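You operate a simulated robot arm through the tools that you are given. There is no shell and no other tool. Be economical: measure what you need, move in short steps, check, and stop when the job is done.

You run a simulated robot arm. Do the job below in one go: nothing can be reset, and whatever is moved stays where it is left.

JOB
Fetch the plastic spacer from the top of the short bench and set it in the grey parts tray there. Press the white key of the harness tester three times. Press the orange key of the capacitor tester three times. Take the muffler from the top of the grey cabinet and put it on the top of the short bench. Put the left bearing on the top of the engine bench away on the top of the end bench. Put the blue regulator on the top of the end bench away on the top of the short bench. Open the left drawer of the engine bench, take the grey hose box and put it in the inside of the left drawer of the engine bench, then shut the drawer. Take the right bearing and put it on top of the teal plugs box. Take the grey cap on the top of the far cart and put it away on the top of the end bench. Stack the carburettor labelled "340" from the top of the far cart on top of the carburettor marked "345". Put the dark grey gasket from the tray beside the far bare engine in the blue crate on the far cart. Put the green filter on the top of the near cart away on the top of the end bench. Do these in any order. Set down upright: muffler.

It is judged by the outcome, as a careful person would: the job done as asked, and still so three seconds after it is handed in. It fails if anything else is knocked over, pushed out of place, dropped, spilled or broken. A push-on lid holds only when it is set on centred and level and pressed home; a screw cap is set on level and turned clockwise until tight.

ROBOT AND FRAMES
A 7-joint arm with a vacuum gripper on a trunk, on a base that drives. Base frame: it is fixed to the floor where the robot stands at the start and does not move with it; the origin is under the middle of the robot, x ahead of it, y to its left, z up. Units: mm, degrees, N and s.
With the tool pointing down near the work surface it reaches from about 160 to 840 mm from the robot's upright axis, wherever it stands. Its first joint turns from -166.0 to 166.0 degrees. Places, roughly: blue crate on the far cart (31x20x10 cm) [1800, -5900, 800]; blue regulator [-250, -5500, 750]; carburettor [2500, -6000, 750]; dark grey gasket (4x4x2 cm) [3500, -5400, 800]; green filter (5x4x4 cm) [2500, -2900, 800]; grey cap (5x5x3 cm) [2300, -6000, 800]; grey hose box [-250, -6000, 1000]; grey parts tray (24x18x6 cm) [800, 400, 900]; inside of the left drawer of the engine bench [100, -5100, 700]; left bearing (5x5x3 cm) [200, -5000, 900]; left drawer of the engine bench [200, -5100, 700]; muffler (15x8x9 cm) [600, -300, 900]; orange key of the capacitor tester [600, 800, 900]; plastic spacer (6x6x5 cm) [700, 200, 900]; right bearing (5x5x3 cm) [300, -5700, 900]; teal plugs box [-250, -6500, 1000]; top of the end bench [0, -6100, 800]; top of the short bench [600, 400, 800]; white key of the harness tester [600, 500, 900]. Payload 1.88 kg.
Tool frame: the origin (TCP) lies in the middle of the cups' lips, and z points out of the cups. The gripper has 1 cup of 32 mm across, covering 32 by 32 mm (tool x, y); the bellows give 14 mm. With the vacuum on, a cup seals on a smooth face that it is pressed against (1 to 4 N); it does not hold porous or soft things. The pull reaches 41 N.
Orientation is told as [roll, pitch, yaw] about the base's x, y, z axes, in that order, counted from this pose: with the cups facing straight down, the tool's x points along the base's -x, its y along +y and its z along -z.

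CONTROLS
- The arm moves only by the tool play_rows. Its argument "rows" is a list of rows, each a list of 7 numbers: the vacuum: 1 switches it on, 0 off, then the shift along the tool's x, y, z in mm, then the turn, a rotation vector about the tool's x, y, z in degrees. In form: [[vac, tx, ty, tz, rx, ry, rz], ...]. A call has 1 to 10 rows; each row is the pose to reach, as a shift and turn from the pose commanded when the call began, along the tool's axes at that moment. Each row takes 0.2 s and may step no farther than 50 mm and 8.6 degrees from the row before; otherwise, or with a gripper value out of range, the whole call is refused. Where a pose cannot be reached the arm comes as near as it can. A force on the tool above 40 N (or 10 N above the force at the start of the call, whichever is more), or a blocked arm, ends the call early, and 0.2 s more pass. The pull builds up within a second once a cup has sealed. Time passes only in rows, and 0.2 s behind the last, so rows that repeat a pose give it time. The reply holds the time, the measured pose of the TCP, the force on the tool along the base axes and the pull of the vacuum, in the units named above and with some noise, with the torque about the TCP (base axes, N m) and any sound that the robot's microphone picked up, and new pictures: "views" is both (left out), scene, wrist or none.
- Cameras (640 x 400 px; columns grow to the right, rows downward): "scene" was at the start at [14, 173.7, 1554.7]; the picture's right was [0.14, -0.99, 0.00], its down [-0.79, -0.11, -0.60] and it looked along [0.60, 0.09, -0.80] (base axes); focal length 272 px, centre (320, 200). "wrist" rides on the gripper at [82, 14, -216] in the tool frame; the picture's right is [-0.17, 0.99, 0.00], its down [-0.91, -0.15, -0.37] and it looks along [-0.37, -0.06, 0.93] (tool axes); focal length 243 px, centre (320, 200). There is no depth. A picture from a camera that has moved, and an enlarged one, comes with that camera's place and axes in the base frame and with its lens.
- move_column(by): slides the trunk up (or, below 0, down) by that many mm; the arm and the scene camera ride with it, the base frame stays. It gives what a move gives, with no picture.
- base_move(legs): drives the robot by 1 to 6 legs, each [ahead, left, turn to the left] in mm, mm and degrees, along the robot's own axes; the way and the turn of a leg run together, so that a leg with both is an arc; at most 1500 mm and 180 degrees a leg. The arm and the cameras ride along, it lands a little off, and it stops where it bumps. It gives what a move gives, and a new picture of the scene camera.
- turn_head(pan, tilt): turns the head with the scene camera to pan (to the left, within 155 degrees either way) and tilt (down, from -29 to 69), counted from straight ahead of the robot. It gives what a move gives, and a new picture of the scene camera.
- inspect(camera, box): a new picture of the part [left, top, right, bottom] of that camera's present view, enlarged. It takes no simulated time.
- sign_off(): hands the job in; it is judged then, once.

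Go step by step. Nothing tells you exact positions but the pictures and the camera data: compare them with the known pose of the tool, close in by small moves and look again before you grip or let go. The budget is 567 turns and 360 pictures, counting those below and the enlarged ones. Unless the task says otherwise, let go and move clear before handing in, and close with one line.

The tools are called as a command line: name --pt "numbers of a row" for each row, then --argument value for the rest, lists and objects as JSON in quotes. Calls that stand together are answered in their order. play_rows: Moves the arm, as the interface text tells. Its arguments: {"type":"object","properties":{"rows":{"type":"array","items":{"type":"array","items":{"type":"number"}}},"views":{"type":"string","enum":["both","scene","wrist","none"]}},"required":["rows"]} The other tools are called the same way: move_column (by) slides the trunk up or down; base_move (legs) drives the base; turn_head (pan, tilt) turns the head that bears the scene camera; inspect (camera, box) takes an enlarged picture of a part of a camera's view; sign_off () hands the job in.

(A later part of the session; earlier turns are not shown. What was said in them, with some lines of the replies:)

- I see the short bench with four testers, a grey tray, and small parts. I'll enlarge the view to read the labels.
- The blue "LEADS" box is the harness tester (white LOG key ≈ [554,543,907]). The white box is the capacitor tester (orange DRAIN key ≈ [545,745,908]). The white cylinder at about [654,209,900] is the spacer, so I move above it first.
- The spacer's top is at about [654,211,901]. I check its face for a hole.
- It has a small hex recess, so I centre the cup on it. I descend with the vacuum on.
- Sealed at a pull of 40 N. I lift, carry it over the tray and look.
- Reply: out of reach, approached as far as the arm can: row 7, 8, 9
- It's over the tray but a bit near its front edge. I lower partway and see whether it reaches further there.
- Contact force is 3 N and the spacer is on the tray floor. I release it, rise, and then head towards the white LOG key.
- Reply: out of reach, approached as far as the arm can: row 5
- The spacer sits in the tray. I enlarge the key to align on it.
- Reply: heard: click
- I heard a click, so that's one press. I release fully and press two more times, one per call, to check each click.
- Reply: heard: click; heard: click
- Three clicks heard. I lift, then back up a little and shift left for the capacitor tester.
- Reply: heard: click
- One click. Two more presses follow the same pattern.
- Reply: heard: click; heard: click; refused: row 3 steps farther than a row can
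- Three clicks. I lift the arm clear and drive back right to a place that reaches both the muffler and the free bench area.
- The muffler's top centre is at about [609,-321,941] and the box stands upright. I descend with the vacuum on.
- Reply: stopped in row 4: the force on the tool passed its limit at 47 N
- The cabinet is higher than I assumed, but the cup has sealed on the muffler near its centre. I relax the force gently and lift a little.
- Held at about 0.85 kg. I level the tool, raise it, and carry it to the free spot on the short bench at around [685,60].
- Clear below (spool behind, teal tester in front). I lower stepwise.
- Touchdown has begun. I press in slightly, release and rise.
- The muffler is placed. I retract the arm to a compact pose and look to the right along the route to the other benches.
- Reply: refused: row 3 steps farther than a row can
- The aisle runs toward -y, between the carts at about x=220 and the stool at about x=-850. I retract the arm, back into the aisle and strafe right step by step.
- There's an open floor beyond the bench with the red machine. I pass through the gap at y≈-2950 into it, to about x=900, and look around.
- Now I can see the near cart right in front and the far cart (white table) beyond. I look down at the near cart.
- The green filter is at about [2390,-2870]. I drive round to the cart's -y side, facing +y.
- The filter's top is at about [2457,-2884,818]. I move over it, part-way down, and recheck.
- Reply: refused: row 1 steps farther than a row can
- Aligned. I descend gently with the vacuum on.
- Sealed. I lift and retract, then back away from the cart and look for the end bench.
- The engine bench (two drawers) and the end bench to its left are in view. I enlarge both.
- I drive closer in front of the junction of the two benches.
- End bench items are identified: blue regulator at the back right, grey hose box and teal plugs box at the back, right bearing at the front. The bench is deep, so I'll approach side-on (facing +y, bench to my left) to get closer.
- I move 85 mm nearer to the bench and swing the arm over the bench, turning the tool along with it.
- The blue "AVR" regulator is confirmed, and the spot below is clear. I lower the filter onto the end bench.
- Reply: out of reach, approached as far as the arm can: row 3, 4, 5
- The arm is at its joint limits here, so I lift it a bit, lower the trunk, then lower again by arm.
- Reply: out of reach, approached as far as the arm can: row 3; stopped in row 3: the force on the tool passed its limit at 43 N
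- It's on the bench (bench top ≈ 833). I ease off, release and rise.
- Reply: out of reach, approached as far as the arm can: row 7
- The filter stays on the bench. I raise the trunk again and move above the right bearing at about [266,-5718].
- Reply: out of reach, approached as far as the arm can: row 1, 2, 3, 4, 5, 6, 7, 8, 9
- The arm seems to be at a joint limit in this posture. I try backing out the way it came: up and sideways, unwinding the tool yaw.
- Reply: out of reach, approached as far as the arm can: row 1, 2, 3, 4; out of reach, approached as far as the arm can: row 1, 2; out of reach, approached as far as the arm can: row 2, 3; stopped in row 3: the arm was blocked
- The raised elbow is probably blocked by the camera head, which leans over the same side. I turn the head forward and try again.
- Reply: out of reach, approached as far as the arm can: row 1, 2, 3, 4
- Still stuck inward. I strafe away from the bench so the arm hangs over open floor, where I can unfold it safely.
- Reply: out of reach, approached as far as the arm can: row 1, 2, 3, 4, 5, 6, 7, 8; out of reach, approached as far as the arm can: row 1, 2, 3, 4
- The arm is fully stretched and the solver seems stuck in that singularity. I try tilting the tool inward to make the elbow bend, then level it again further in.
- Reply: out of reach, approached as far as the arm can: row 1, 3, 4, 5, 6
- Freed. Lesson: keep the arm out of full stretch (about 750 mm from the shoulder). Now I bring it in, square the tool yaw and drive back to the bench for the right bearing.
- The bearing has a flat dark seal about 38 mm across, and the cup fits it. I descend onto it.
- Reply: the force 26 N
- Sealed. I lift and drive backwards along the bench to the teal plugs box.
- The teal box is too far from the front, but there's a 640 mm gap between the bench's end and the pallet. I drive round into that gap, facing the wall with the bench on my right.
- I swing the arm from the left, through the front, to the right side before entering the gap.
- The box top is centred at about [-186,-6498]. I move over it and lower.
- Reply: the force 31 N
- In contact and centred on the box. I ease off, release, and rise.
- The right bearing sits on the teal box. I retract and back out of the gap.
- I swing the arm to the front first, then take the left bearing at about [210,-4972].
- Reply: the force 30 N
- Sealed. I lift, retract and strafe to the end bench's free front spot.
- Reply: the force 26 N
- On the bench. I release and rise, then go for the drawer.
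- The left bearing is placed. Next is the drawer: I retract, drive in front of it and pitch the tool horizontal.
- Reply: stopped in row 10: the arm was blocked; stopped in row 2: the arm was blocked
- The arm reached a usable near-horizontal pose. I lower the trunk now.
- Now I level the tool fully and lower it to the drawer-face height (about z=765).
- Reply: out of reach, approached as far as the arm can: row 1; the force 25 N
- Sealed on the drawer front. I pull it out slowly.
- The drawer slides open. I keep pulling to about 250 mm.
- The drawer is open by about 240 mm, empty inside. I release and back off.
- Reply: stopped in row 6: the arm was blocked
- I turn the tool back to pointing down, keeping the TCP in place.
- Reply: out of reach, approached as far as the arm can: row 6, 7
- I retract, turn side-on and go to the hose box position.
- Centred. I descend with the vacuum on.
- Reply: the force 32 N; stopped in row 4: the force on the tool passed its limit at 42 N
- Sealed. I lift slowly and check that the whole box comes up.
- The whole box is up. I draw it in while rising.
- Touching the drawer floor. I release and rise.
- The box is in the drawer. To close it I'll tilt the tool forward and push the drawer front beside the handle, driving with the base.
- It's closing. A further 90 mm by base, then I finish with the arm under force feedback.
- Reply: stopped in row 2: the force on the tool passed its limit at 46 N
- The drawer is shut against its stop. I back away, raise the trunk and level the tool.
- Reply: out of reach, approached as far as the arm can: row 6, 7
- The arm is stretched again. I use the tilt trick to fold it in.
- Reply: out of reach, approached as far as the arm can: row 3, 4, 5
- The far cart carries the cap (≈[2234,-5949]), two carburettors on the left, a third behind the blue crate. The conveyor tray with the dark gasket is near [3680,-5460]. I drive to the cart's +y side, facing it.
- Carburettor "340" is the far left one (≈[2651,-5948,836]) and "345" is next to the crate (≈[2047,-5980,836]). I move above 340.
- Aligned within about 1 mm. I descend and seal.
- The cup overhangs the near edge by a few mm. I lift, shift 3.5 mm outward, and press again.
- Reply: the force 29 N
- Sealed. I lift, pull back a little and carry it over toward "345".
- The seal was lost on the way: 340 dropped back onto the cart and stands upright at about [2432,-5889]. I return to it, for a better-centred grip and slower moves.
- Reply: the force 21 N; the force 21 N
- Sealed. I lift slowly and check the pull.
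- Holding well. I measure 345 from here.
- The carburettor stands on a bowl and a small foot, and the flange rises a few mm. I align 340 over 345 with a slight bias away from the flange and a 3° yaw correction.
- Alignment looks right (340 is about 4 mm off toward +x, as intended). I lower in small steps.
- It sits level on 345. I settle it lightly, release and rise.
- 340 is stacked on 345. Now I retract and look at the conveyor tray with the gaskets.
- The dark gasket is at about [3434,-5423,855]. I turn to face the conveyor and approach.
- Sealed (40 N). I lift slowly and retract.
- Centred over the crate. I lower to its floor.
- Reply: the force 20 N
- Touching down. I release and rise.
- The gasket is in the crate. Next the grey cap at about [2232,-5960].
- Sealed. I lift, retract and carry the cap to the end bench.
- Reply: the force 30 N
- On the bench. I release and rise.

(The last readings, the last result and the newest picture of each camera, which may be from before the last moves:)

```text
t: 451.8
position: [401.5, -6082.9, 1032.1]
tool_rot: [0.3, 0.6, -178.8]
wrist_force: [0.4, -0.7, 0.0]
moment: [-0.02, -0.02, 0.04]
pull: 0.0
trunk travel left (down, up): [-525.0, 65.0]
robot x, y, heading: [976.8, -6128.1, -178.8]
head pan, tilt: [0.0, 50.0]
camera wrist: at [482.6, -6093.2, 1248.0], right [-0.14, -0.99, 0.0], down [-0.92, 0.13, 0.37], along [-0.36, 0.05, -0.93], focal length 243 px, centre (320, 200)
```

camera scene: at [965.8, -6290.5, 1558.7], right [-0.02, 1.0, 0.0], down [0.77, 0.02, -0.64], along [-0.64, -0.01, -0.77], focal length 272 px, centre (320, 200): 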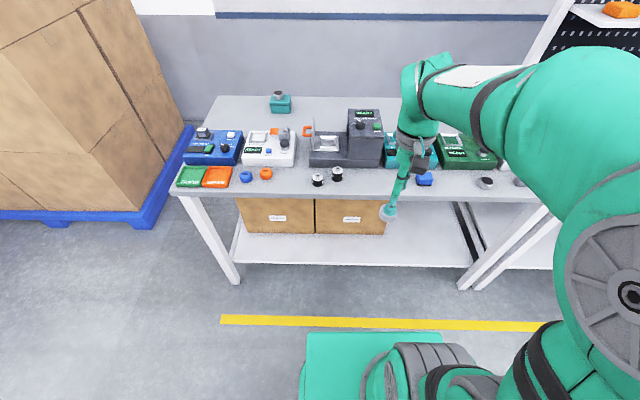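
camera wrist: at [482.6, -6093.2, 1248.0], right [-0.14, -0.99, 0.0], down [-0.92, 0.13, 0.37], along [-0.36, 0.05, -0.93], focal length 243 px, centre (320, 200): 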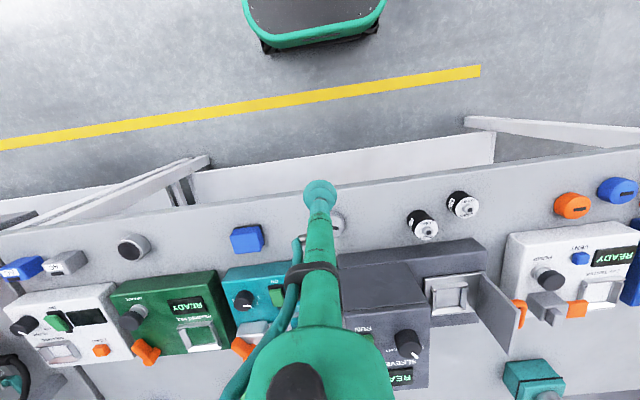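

The cap is placed. Last item: the blue regulator. I go side-on to the end bench as close as possible.

play_rows --pt "0 45 0 -10 0 -0.6 0" --pt "0 90 0 -20 0 -0.6 0" --pt "0 135 0 -20 0 -0.6 0" --pt "0 175 0 -20 0 -0.6 0" --views "none"

base_move --legs '[[0, 0, -91.2], [495, 0, 0], [0, 360, 0]]'

turn_head --pan 90 --tilt 60

```text
t: 452.8
position: [575.6, -6080.3, 1053.1]
tool_rot: [0.2, -0.1, -178.7]
wrist_force: [0.0, 0.6, 0.0]
moment: [-0.05, -0.02, 0.02]
pull: 0.0
trunk travel left (down, up): [-525.0, 65.0]
robot x, y, heading: [974.5, -6126.8, -178.8]
head pan, tilt: [0.0, 50.0]
```

```text
t: 461.5
position: [660.4, -5242.1, 1052.2]
tool_rot: [0.3, -0.1, 91.1]
wrist_force: [0.4, -0.8, 0.6]
moment: [0.02, 0.04, 0.03]
pull: 0.1
trunk travel left (down, up): [-525.0, 65.0]
robot x, y, heading: [614.0, -5646.2, 91.2]
head pan, tilt: [0.0, 50.0]
camera scene: at [450.6, -5632.9, 1558.7], right [1.0, 0.02, 0.0], down [0.01, -0.77, -0.64], along [-0.01, 0.64, -0.77], focal length 272 px, centre (320, 200)
```

scene: 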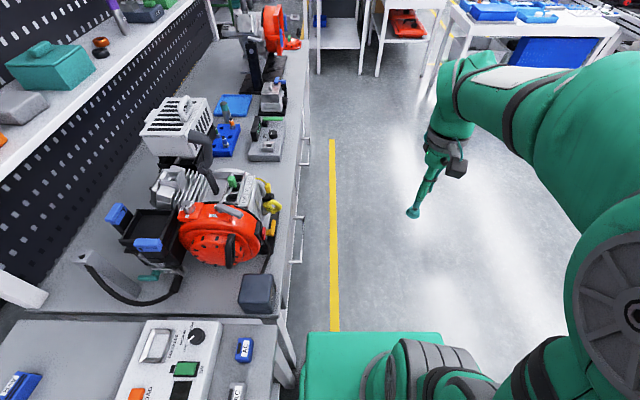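

```text
t: 463.1
position: [661.5, -5241.9, 1051.6]
tool_rot: [0.3, -0.1, 91.0]
wrist_force: [0.4, -0.3, 0.0]
moment: [-0.01, 0.0, 0.0]
pull: 0.0
trunk travel left (down, up): [-525.0, 65.0]
robot x, y, heading: [613.1, -5648.0, 91.0]
head pan, tilt: [90.0, 60.0]
camera scene: at [385.4, -5711.1, 1546.1], right [-0.02, 1.0, 0.0], down [0.87, 0.02, -0.5], along [-0.5, -0.01, -0.87], focal length 272 px, centre (320, 200)
```

scene: 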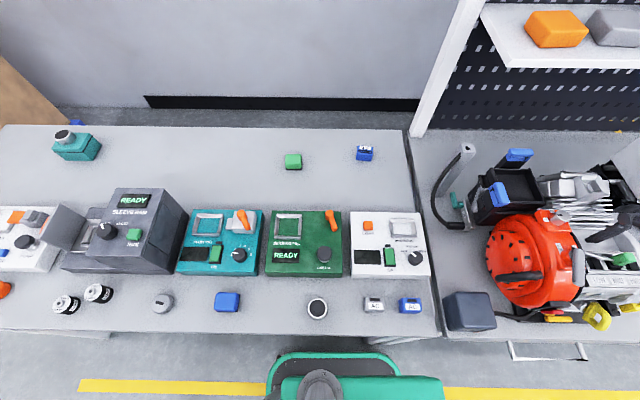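

base_move --legs '[[0, 15, -1.0]]'

play_rows --pt "0 3.2 45 0 0 0 -7" --pt "0 12.5 90 0 0 0 -14" --pt "0 28 134 0 0 0 -21" --pt "0 49 176 0 0 0 -28" --pt "0 76 215 0 0 0 -35" --pt "0 108 250 0 0 0 -42" --pt "0 144 282 0 0 0 -49" --pt "0 184 309 0 0 0 -56" --pt "0 227 332 0 0 0 -63" --pt "0 272 350 0 0 0 -70" --views "none"

```text
t: 463.9
position: [652.8, -5243.9, 1052.6]
tool_rot: [0.3, -0.2, 90.0]
wrist_force: [0.4, 0.1, 0.5]
moment: [0.02, 0.02, 0.0]
pull: 0.0
trunk travel left (down, up): [-525.0, 65.0]
robot x, y, heading: [599.3, -5644.4, 90.1]
head pan, tilt: [90.0, 60.0]
camera scene: at [370.1, -5707.3, 1546.2], right [0.0, 1.0, 0.0], down [0.87, 0.0, -0.5], along [-0.5, 0.0, -0.87], focal length 272 px, centre (320, 200)
```

scene: 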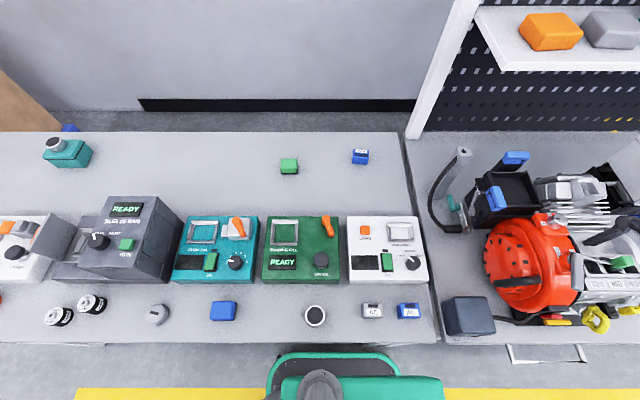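

```text
t: 466.1
position: [301.2, -5516.5, 1054.2]
tool_rot: [0.0, -0.3, 160.2]
wrist_force: [-0.4, 0.4, 0.5]
moment: [0.02, 0.04, 0.0]
pull: 0.0
trunk travel left (down, up): [-525.0, 65.0]
robot x, y, heading: [596.3, -5643.8, 89.9]
head pan, tilt: [90.0, 60.0]
```

play_rows --pt "0 -40 22 5 0 0 -4" --pt "0 -80 44 10 0 0 -8" --pt "0 -121 66 15 0 0 -12" --pt "0 -162 88 20 0 0 -16" --pt "0 -203 110 25 0 0 -20" --pt "0 -244 133 32 0 0 -20" --pt "0 -285 155 40 0 0 -20" --pt "0 -325 177 50 0 0 -20" --pt "0 -365 199 62 0 0 -20" --views "wrist"

inspect --camera "wrist" --box '[260, 160, 400, 260]'

```text
t: 468.1
position: [-108.7, -5578.1, 991.7]
tool_rot: [-0.1, -0.1, -180.0]
wrist_force: [0.7, 0.4, -0.8]
moment: [-0.02, -0.09, 0.02]
pull: 0.1
trunk travel left (down, up): [-525.0, 65.0]
robot x, y, heading: [598.8, -5646.7, 90.1]
head pan, tilt: [90.0, 60.0]
camera wrist: at [-26.4, -5592.2, 1206.3], right [-0.17, -0.99, 0.0], down [-0.91, 0.15, 0.38], along [-0.37, 0.06, -0.93], focal length 243 px, centre (320, 200)
```

wrist: 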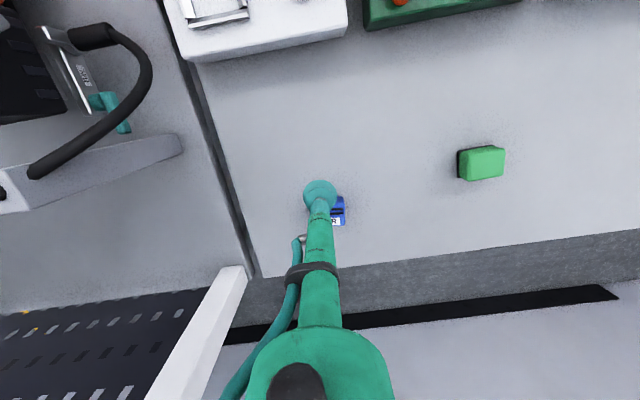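

```text
4.00 times, centred on (330, 210) of wrist
camera zoom: at [-26.4, -5592.2, 1206.3], right [-0.17, -0.99, 0.0], down [-0.91, 0.15, 0.38], along [-0.37, 0.06, -0.93], focal length 970 px, centre (280, 160)
```

zoom: 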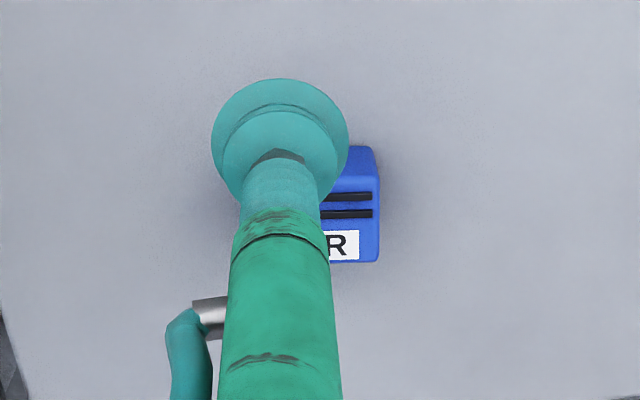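

The regulator's centre is at about [-189,-5580]. It is near the reach limit, so I tilt the tool slightly (12°) outward to get over it.

play_rows --pt "0 -15 1 15 0 -4 0" --pt "0 -30 2 30 0 -8 0" --pt "0 -45 2 45 0 -12 0" --pt "0 -60 2 60 0 -12 0" --pt "0 -72 2 75 0 -12 0" --views "wrist"

inspect --camera "wrist" --box '[260, 130, 380, 220]'

```text
t: 469.3
position: [-180.3, -5579.2, 919.1]
tool_rot: [-0.1, -12.3, -179.9]
wrist_force: [0.4, -0.1, 0.2]
moment: [0.01, 0.01, 0.02]
pull: 0.0
trunk travel left (down, up): [-525.0, 65.0]
robot x, y, heading: [600.4, -5643.5, 90.1]
head pan, tilt: [90.0, 60.0]
camera wrist: at [-54.5, -5593.1, 1110.3], right [-0.16, -0.99, 0.03], down [-0.81, 0.15, 0.56], along [-0.56, 0.06, -0.83], focal length 243 px, centre (320, 200)
```

wrist: 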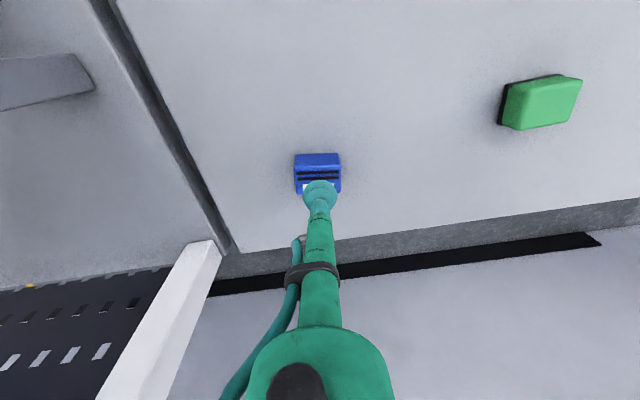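

```text
4.44 times, centred on (320, 175) of wrist
camera zoom: at [-54.5, -5593.1, 1110.3], right [-0.16, -0.99, 0.03], down [-0.81, 0.15, 0.56], along [-0.56, 0.06, -0.83], focal length 1078 px, centre (320, 311)
```

zoom: 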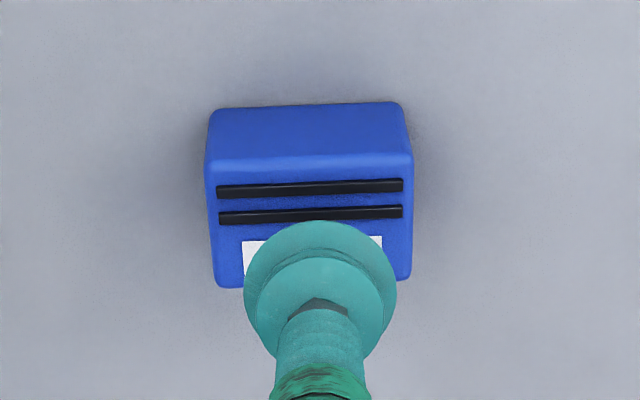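

play_rows --pt "0 -1 -1 15 0 2 0" --pt "0 -3 -2 30 0 4 0" --pt "0 -3 -2 38 0 4 0" --views "none"

inspect --camera "wrist" --box '[260, 130, 380, 220]'

```text
t: 470.1
position: [-192.1, -5577.0, 882.9]
tool_rot: [-0.2, -8.4, -179.9]
wrist_force: [-1.7, 0.3, 2.1]
moment: [0.02, -0.03, -0.01]
pull: 0.0
trunk travel left (down, up): [-525.0, 65.0]
robot x, y, heading: [599.2, -5648.7, 89.9]
head pan, tilt: [90.0, 60.0]
```

```text
4.44 times, centred on (320, 175) of wrist
camera zoom: at [-79.0, -5591.0, 1083.7], right [-0.16, -0.99, 0.02], down [-0.85, 0.15, 0.5], along [-0.5, 0.06, -0.86], focal length 1078 px, centre (320, 311)
```

zoom: 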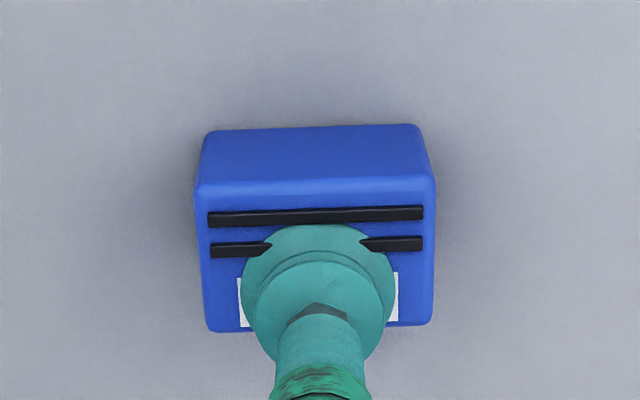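

play_rows --pt "0 0 0 -6 0 0 0" --pt "0 6 -1 -6 0 2 0" --pt "1 6 -1 0 0 2 0" --pt "1 6 -1 3 0 2 0" --pt "1 6 -1 5 0 2 0" --pt "1 6 -1 5 0 2 0" --views "wrist"

inspect --camera "wrist" --box '[260, 130, 380, 220]'

```text
t: 471.5
position: [-186.8, -5578.0, 881.1]
tool_rot: [-0.2, -6.7, -179.9]
wrist_force: [-3.7, 0.1, 18.5]
moment: [0.0, -0.45, -0.02]
pull: 40.1
trunk travel left (down, up): [-525.0, 65.0]
robot x, y, heading: [596.5, -5645.2, 90.2]
head pan, tilt: [90.0, 60.0]
camera wrist: at [-80.3, -5591.2, 1084.5], right [-0.16, -0.99, 0.02], down [-0.86, 0.15, 0.48], along [-0.47, 0.06, -0.88], focal length 243 px, centre (320, 200)
```

wrist: 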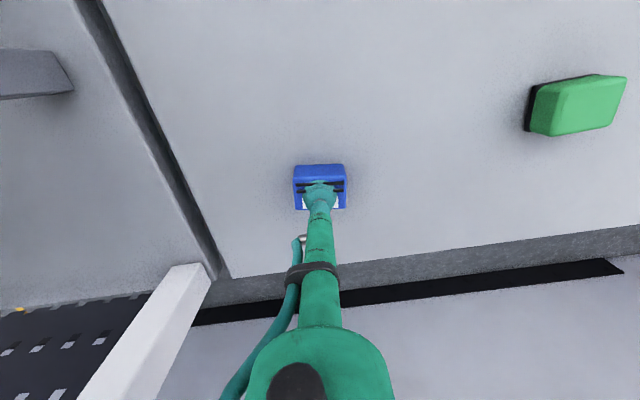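

```text
4.44 times, centred on (320, 175) of wrist
camera zoom: at [-80.3, -5591.2, 1084.5], right [-0.16, -0.99, 0.02], down [-0.86, 0.15, 0.48], along [-0.47, 0.06, -0.88], focal length 1078 px, centre (320, 311)
```

zoom: 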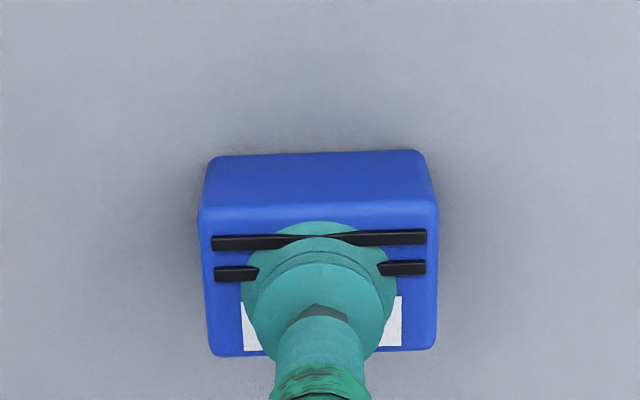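

Sealed. I lift gently.

play_rows --pt "1 -0.5 0 -5 0 0 0" --pt "1 -1 0 -10 0 0 0" --pt "1 -2 0 -18 0 0 0" --pt "1 -3 0 -28 0 0 0" --pt "1 -4 0 -40 0 0 0" --pt "1 8 0 -55 0 1.5 0" --pt "1 24 0 -70 0 3 0" --pt "1 44 0 -85 0 5 0" --pt "1 66 0 -100 0 7 0" --views "wrist"

```text
t: 473.5
position: [-109.4, -5576.5, 968.8]
tool_rot: [-0.1, 0.9, -180.0]
wrist_force: [-0.8, -0.4, -1.5]
moment: [0.0, -0.1, -0.02]
pull: 40.8
trunk travel left (down, up): [-525.0, 65.0]
robot x, y, heading: [597.5, -5646.1, 90.4]
head pan, tilt: [90.0, 60.0]
camera wrist: at [-30.0, -5590.8, 1184.4], right [-0.17, -0.99, 0.0], down [-0.92, 0.15, 0.36], along [-0.36, 0.06, -0.93], focal length 243 px, centre (320, 200)
```

wrist: 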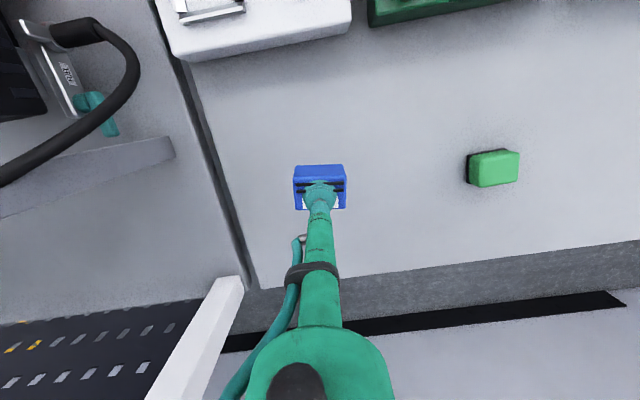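

play_rows --pt "1 20 0 -15 0 -0.9 0" --pt "1 50 0 -30 0 -0.9 0" --pt "1 82 0 -45 0 -0.9 0" --pt "1 114 0 -55 0 -0.9 0" --pt "1 146 0 -65 0 -0.9 0" --pt "1 178 0 -75 0 -0.9 0" --pt "1 210 0 -85 0 -0.9 0" --pt "1 242 0 -90 0 -0.9 0" --pt "1 272 0 -90 0 -0.9 0" --pt "1 290 0 -90 0 -0.9 0" --views "wrist"

```text
t: 475.7
position: [180.0, -5575.9, 1061.7]
tool_rot: [-0.2, -0.2, -180.0]
wrist_force: [-0.4, 0.0, -1.0]
moment: [-0.01, -0.06, -0.03]
pull: 40.4
trunk travel left (down, up): [-525.0, 65.0]
robot x, y, heading: [598.9, -5645.8, 89.9]
head pan, tilt: [90.0, 60.0]
camera wrist: at [263.5, -5590.5, 1277.0], right [-0.17, -0.99, 0.0], down [-0.91, 0.15, 0.38], along [-0.37, 0.06, -0.93], focal length 243 px, centre (320, 200)
```

wrist: 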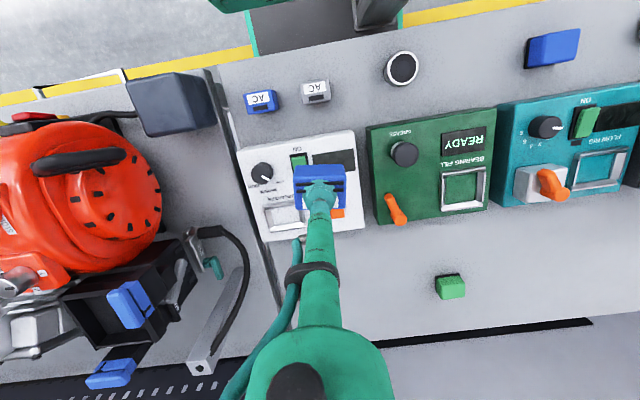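

Now back to the short bench. I move away from the bench, swing the arm forward and drive.

base_move --legs '[[0, -400, 0]]'

play_rows --pt "1 9.5 -43.6 0 0 0 6" --pt "1 23.6 -85.8 0 0 0 12" --pt "1 42 -126.2 0 0 0 18" --pt "1 64.6 -164.6 0 0 0 24" --pt "1 91.1 -200.3 0 0 0 30" --pt "1 121.1 -233.1 0 0 0 36" --pt "1 154.4 -262.6 0 0 0 42" --pt "1 190.6 -288.4 0 0 0 48" --pt "1 229.4 -310.4 0 0 0 54" --pt "1 270.2 -328.1 0 0 0 60" --views "none"

turn_head --pan 0 --tilt 25

```text
t: 478.1
position: [569.0, -5576.6, 1061.6]
tool_rot: [0.0, -0.2, -179.8]
wrist_force: [0.4, 0.1, -0.3]
moment: [0.02, -0.09, 0.0]
pull: 40.6
trunk travel left (down, up): [-525.0, 65.0]
robot x, y, heading: [987.4, -5646.3, 90.2]
head pan, tilt: [90.0, 60.0]
camera scene: at [758.9, -5707.0, 1546.1], right [0.0, 1.0, 0.0], down [0.87, 0.0, -0.5], along [-0.5, 0.0, -0.87], focal length 272 px, centre (320, 200)
```

scene: 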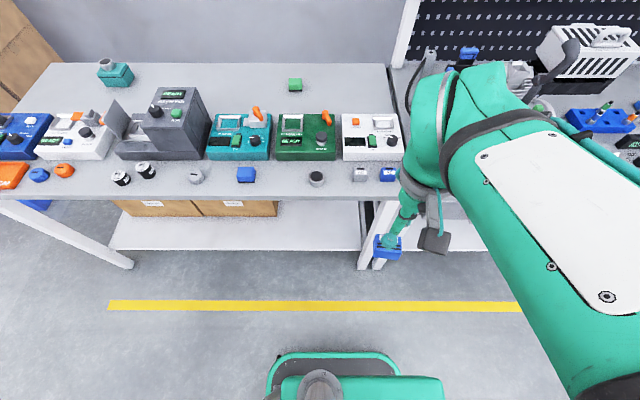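

```text
t: 480.3
position: [837.3, -5248.1, 1060.2]
tool_rot: [0.1, -0.1, 120.1]
wrist_force: [0.0, 0.1, -1.0]
moment: [-0.04, -0.06, -0.03]
pull: 40.9
trunk travel left (down, up): [-525.0, 65.0]
robot x, y, heading: [989.7, -5646.7, 90.2]
head pan, tilt: [90.0, 60.0]
```

```text
t: 482.0
position: [836.5, -5248.8, 1059.6]
tool_rot: [0.2, -0.3, 120.2]
wrist_force: [1.0, -0.2, -1.6]
moment: [-0.06, 0.01, -0.01]
pull: 40.9
trunk travel left (down, up): [-525.0, 65.0]
robot x, y, heading: [987.6, -5647.0, 90.2]
head pan, tilt: [0.0, 25.0]
camera scene: at [825.2, -5614.7, 1596.1], right [1.0, 0.0, 0.0], down [0.0, -0.42, -0.91], along [0.0, 0.91, -0.42], focal length 272 px, centre (320, 200)
```

scene: 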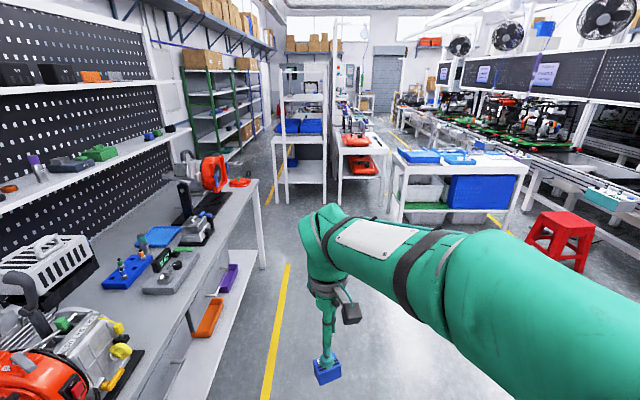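

base_move --legs '[[1320, 0, 0], [1320, 0, 0], [0, 1320, 0]]'

```text
t: 501.0
position: [-433.8, -2567.9, 1060.8]
tool_rot: [0.0, -0.2, 118.9]
wrist_force: [-1.1, -0.5, -1.8]
moment: [-0.07, -0.07, -0.03]
pull: 40.4
trunk travel left (down, up): [-525.0, 65.0]
robot x, y, heading: [-289.1, -2968.8, 88.8]
head pan, tilt: [0.0, 25.0]
camera scene: at [-453.1, -2934.3, 1596.2], right [1.0, -0.02, 0.0], down [-0.01, -0.42, -0.91], along [0.02, 0.91, -0.42], focal length 272 px, centre (320, 200)
```

scene: 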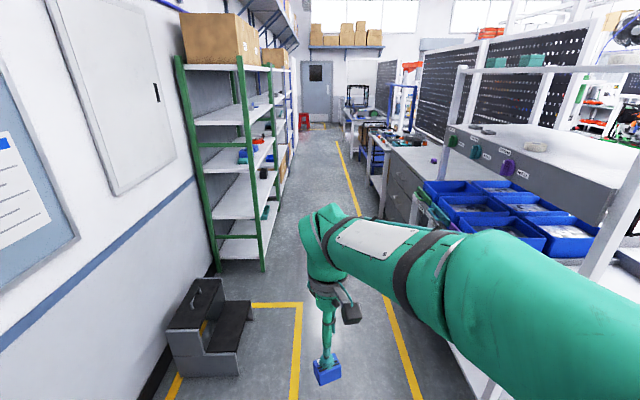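

base_move --legs '[[0, 30, 1.2], [1450, 0, 0], [1450, 0, 0]]'

```text
t: 515.5
position: [-490.1, 346.1, 1060.3]
tool_rot: [0.1, -0.2, 120.8]
wrist_force: [-0.8, 0.2, -0.8]
moment: [-0.07, -0.06, 0.03]
pull: 40.9
trunk travel left (down, up): [-525.0, 65.0]
robot x, y, heading: [-336.2, -48.3, 90.3]
head pan, tilt: [0.0, 25.0]
camera scene: at [-497.8, -20.4, 1596.2], right [1.0, 0.01, 0.0], down [0.01, -0.42, -0.91], along [-0.01, 0.91, -0.42], focal length 272 px, centre (320, 200)
```

scene: 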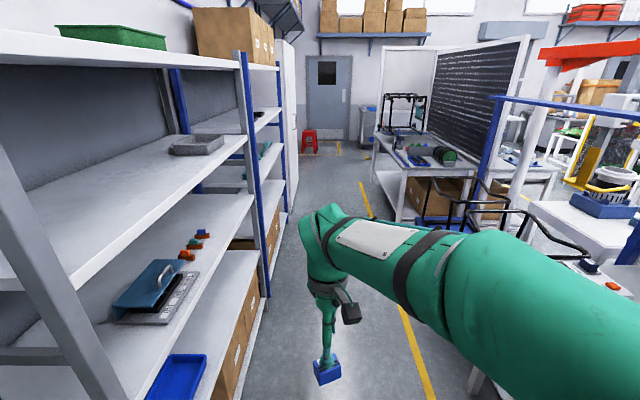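

base_move --legs '[[0, 0, -90.3], [280, 150, 0]]'

turn_head --pan 10 --tilt 50

```text
t: 521.4
position: [339.0, 255.5, 1061.0]
tool_rot: [0.1, -0.2, 30.5]
wrist_force: [-0.7, 0.6, 0.0]
moment: [0.0, 0.07, -0.01]
pull: 40.6
trunk travel left (down, up): [-525.0, 65.0]
robot x, y, heading: [-58.1, 102.9, 0.7]
head pan, tilt: [0.0, 25.0]
camera scene: at [-26.0, 265.4, 1596.1], right [0.01, -1.0, 0.0], down [-0.42, 0.0, -0.91], along [0.91, 0.01, -0.42], focal length 272 px, centre (320, 200)
```

scene: 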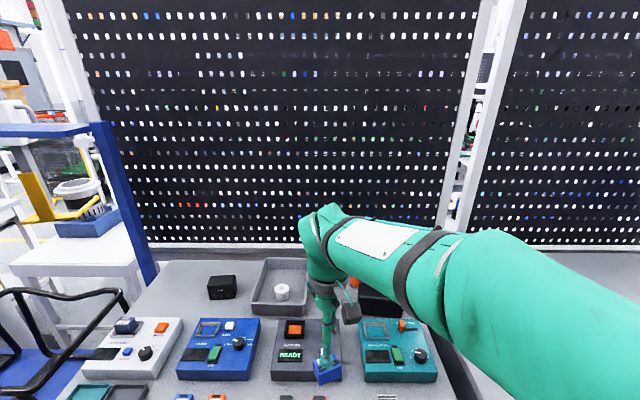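

```text
t: 522.3
position: [338.3, 255.6, 1060.2]
tool_rot: [0.1, -0.2, 30.5]
wrist_force: [1.2, 0.1, -0.6]
moment: [-0.01, 0.07, 0.0]
pull: 40.8
trunk travel left (down, up): [-525.0, 65.0]
robot x, y, heading: [-57.0, 99.0, 0.5]
head pan, tilt: [10.0, 50.0]
camera scene: at [-42.4, 278.6, 1558.7], right [0.18, -0.98, 0.0], down [-0.75, -0.14, -0.64], along [0.63, 0.12, -0.77], focal length 272 px, centre (320, 200)
```

scene: 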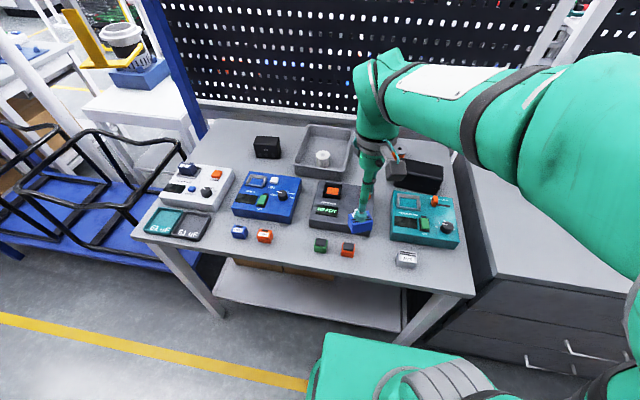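

play_rows --pt "1 -29 -21 0 0 0 3.4" --pt "1 -58 -42 0 0 0 6.8" --pt "1 -87 -63 0 0 0 10.2" --pt "1 -116 -84 0 0 0 13.6" --pt "1 -145 -105 0 0 0 17" --pt "1 -174 -126 0 0 0 20.4" --pt "1 -203 -147 0 0 0 23.8" --pt "1 -232 -168 0 0 0 27.2" --pt "1 -255 -185 5 0 0 30.5" --pt "1 -262 -190 20 0 0 30.5" --views "both"

```text
t: 524.5
position: [661.1, 226.8, 1040.9]
tool_rot: [0.1, -0.1, 0.0]
wrist_force: [0.3, 0.5, -1.0]
moment: [0.02, 0.08, 0.02]
pull: 40.4
trunk travel left (down, up): [-525.0, 65.0]
robot x, y, heading: [-57.6, 99.1, 0.5]
head pan, tilt: [10.0, 50.0]
camera scene: at [-42.2, 278.7, 1558.7], right [0.18, -0.98, 0.0], down [-0.75, -0.14, -0.64], along [0.63, 0.12, -0.77], focal length 272 px, centre (320, 200)
camera wrist: at [579.2, 240.7, 1256.0], right [0.17, 0.99, 0.0], down [0.91, -0.16, 0.38], along [0.37, -0.06, -0.93], focal length 243 px, centre (320, 200)
```

scene: 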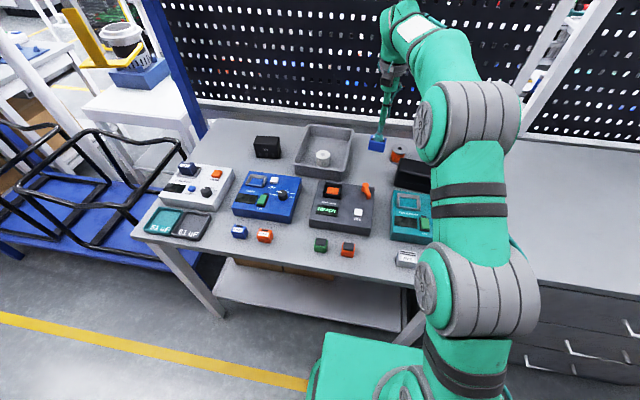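
wrist: 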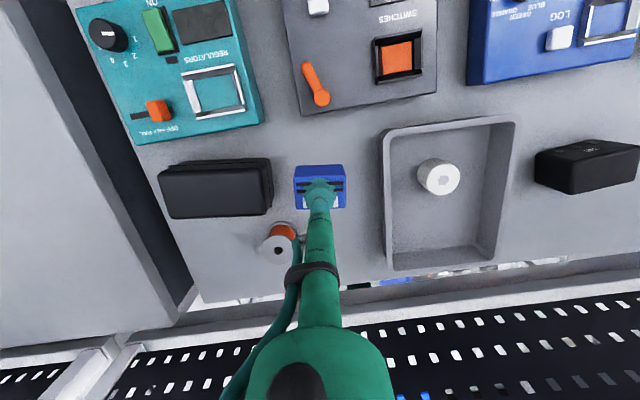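

The spot is free. I lower the regulator.

play_rows --pt "1 0 0 30 0 0 0" --pt "1 0 0 65 0 0 0" --pt "1 0 0 100 0 0 0" --pt "1 0 0 125 0 0 0" --pt "1 0 0 138 0 0 0" --pt "1 0 0 142 0 0 0" --views "none"

play_rows --pt "1 0 0 3 0 0 0" --pt "1 0 0 6 0 0 0" --views "none"

```text
t: 525.9
position: [660.5, 224.8, 899.5]
tool_rot: [0.1, -0.1, -0.1]
wrist_force: [-0.8, -0.1, -1.2]
moment: [0.02, 0.09, 0.0]
pull: 40.9
trunk travel left (down, up): [-525.0, 65.0]
robot x, y, heading: [-55.7, 104.0, 0.6]
head pan, tilt: [10.0, 50.0]
```

```text
t: 526.5
position: [662.7, 224.9, 893.3]
tool_rot: [0.0, -0.2, 0.1]
wrist_force: [-0.3, -0.2, -1.1]
moment: [0.04, 0.09, 0.0]
pull: 41.2
trunk travel left (down, up): [-525.0, 65.0]
robot x, y, heading: [-57.9, 102.2, 0.5]
head pan, tilt: [10.0, 50.0]
```

play_rows --pt "1 0 0 3 0 0 0" --pt "1 0 0 6 0 0 0" --views "none"

```text
t: 527.1
position: [661.3, 226.0, 887.5]
tool_rot: [0.2, -0.1, 0.0]
wrist_force: [-0.7, 0.3, -1.5]
moment: [0.01, 0.02, -0.01]
pull: 40.9
trunk travel left (down, up): [-525.0, 65.0]
robot x, y, heading: [-56.9, 101.7, 0.6]
head pan, tilt: [10.0, 50.0]
```

play_rows --pt "1 0 0 3 0 0 0" --pt "1 0 0 5 0 0 0" --views "wrist"

```text
t: 527.7
position: [662.6, 226.4, 884.2]
tool_rot: [0.2, -0.4, -0.2]
wrist_force: [-3.1, -2.0, 15.1]
moment: [0.1, -0.03, 0.0]
pull: 40.3
trunk travel left (down, up): [-525.0, 65.0]
robot x, y, heading: [-59.8, 100.9, 0.4]
head pan, tilt: [10.0, 50.0]
camera wrist: at [578.6, 239.6, 1099.7], right [0.17, 0.99, 0.01], down [0.91, -0.16, 0.38], along [0.38, -0.06, -0.92], focal length 243 px, centre (320, 200)
```

wrist: 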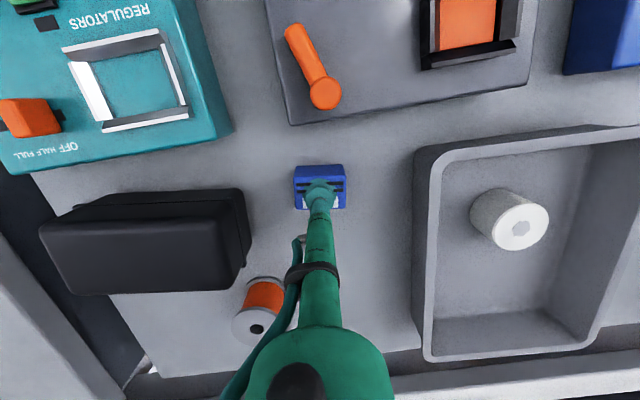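

Down on the bench. I release, rise and check.

play_rows --pt "1 0 0 -2 0 0 0" --pt "0 0 0 -2 0 0 0" --pt "0 0 0 -2 0 0 0" --pt "0 0 0 -2 0 0 0" --pt "0 0 0 -10 0 0 0" --pt "0 0 0 -45 0 0 0" --pt "0 10 0 -90 0 0 0" --pt "0 40 0 -125 0 0 0" --pt "0 80 0 -145 0 0 0" --pt "0 125 0 -155 0 0 0" --views "both"

```text
t: 529.9
position: [536.4, 227.3, 1034.2]
tool_rot: [0.2, -0.1, 0.0]
wrist_force: [0.5, -0.2, -0.6]
moment: [-0.01, 0.04, -0.03]
pull: 0.1
trunk travel left (down, up): [-525.0, 65.0]
robot x, y, heading: [-55.3, 103.9, 0.4]
head pan, tilt: [10.0, 50.0]
camera scene: at [-42.5, 278.6, 1558.6], right [0.18, -0.98, 0.0], down [-0.75, -0.14, -0.64], along [0.63, 0.12, -0.77], focal length 272 px, centre (320, 200)
camera wrist: at [455.1, 240.9, 1250.5], right [0.17, 0.99, 0.0], down [0.91, -0.15, 0.38], along [0.37, -0.06, -0.93], focal length 243 px, centre (320, 200)
```

scene: 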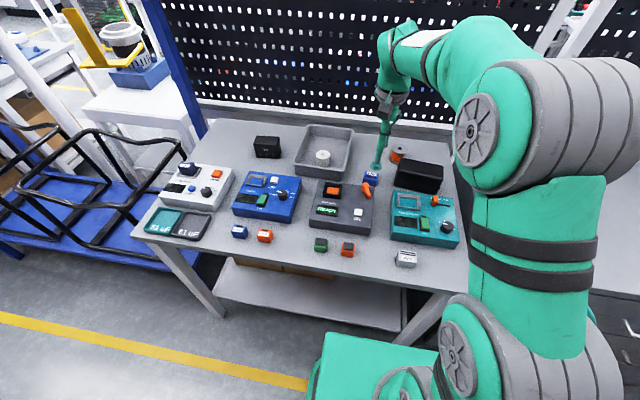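
wrist: 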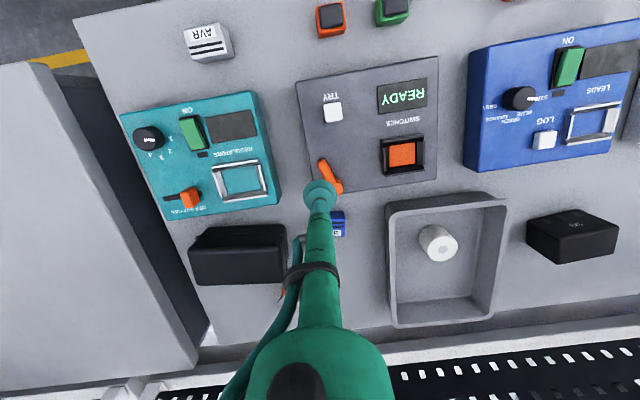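

Every item is in place and the arm is clear of the bench, so I hand in.

sign_off

```text
The job is handed in.
```

I did every task on the list and handed the job in, but one part was dropped on the way. Carburettor 340 lost suction while I carried it and fell about 13 cm back onto the far cart. It landed upright, and I picked it up again and stacked it level on 345. I saw no damage in the pictures, but the fall may count against the result.
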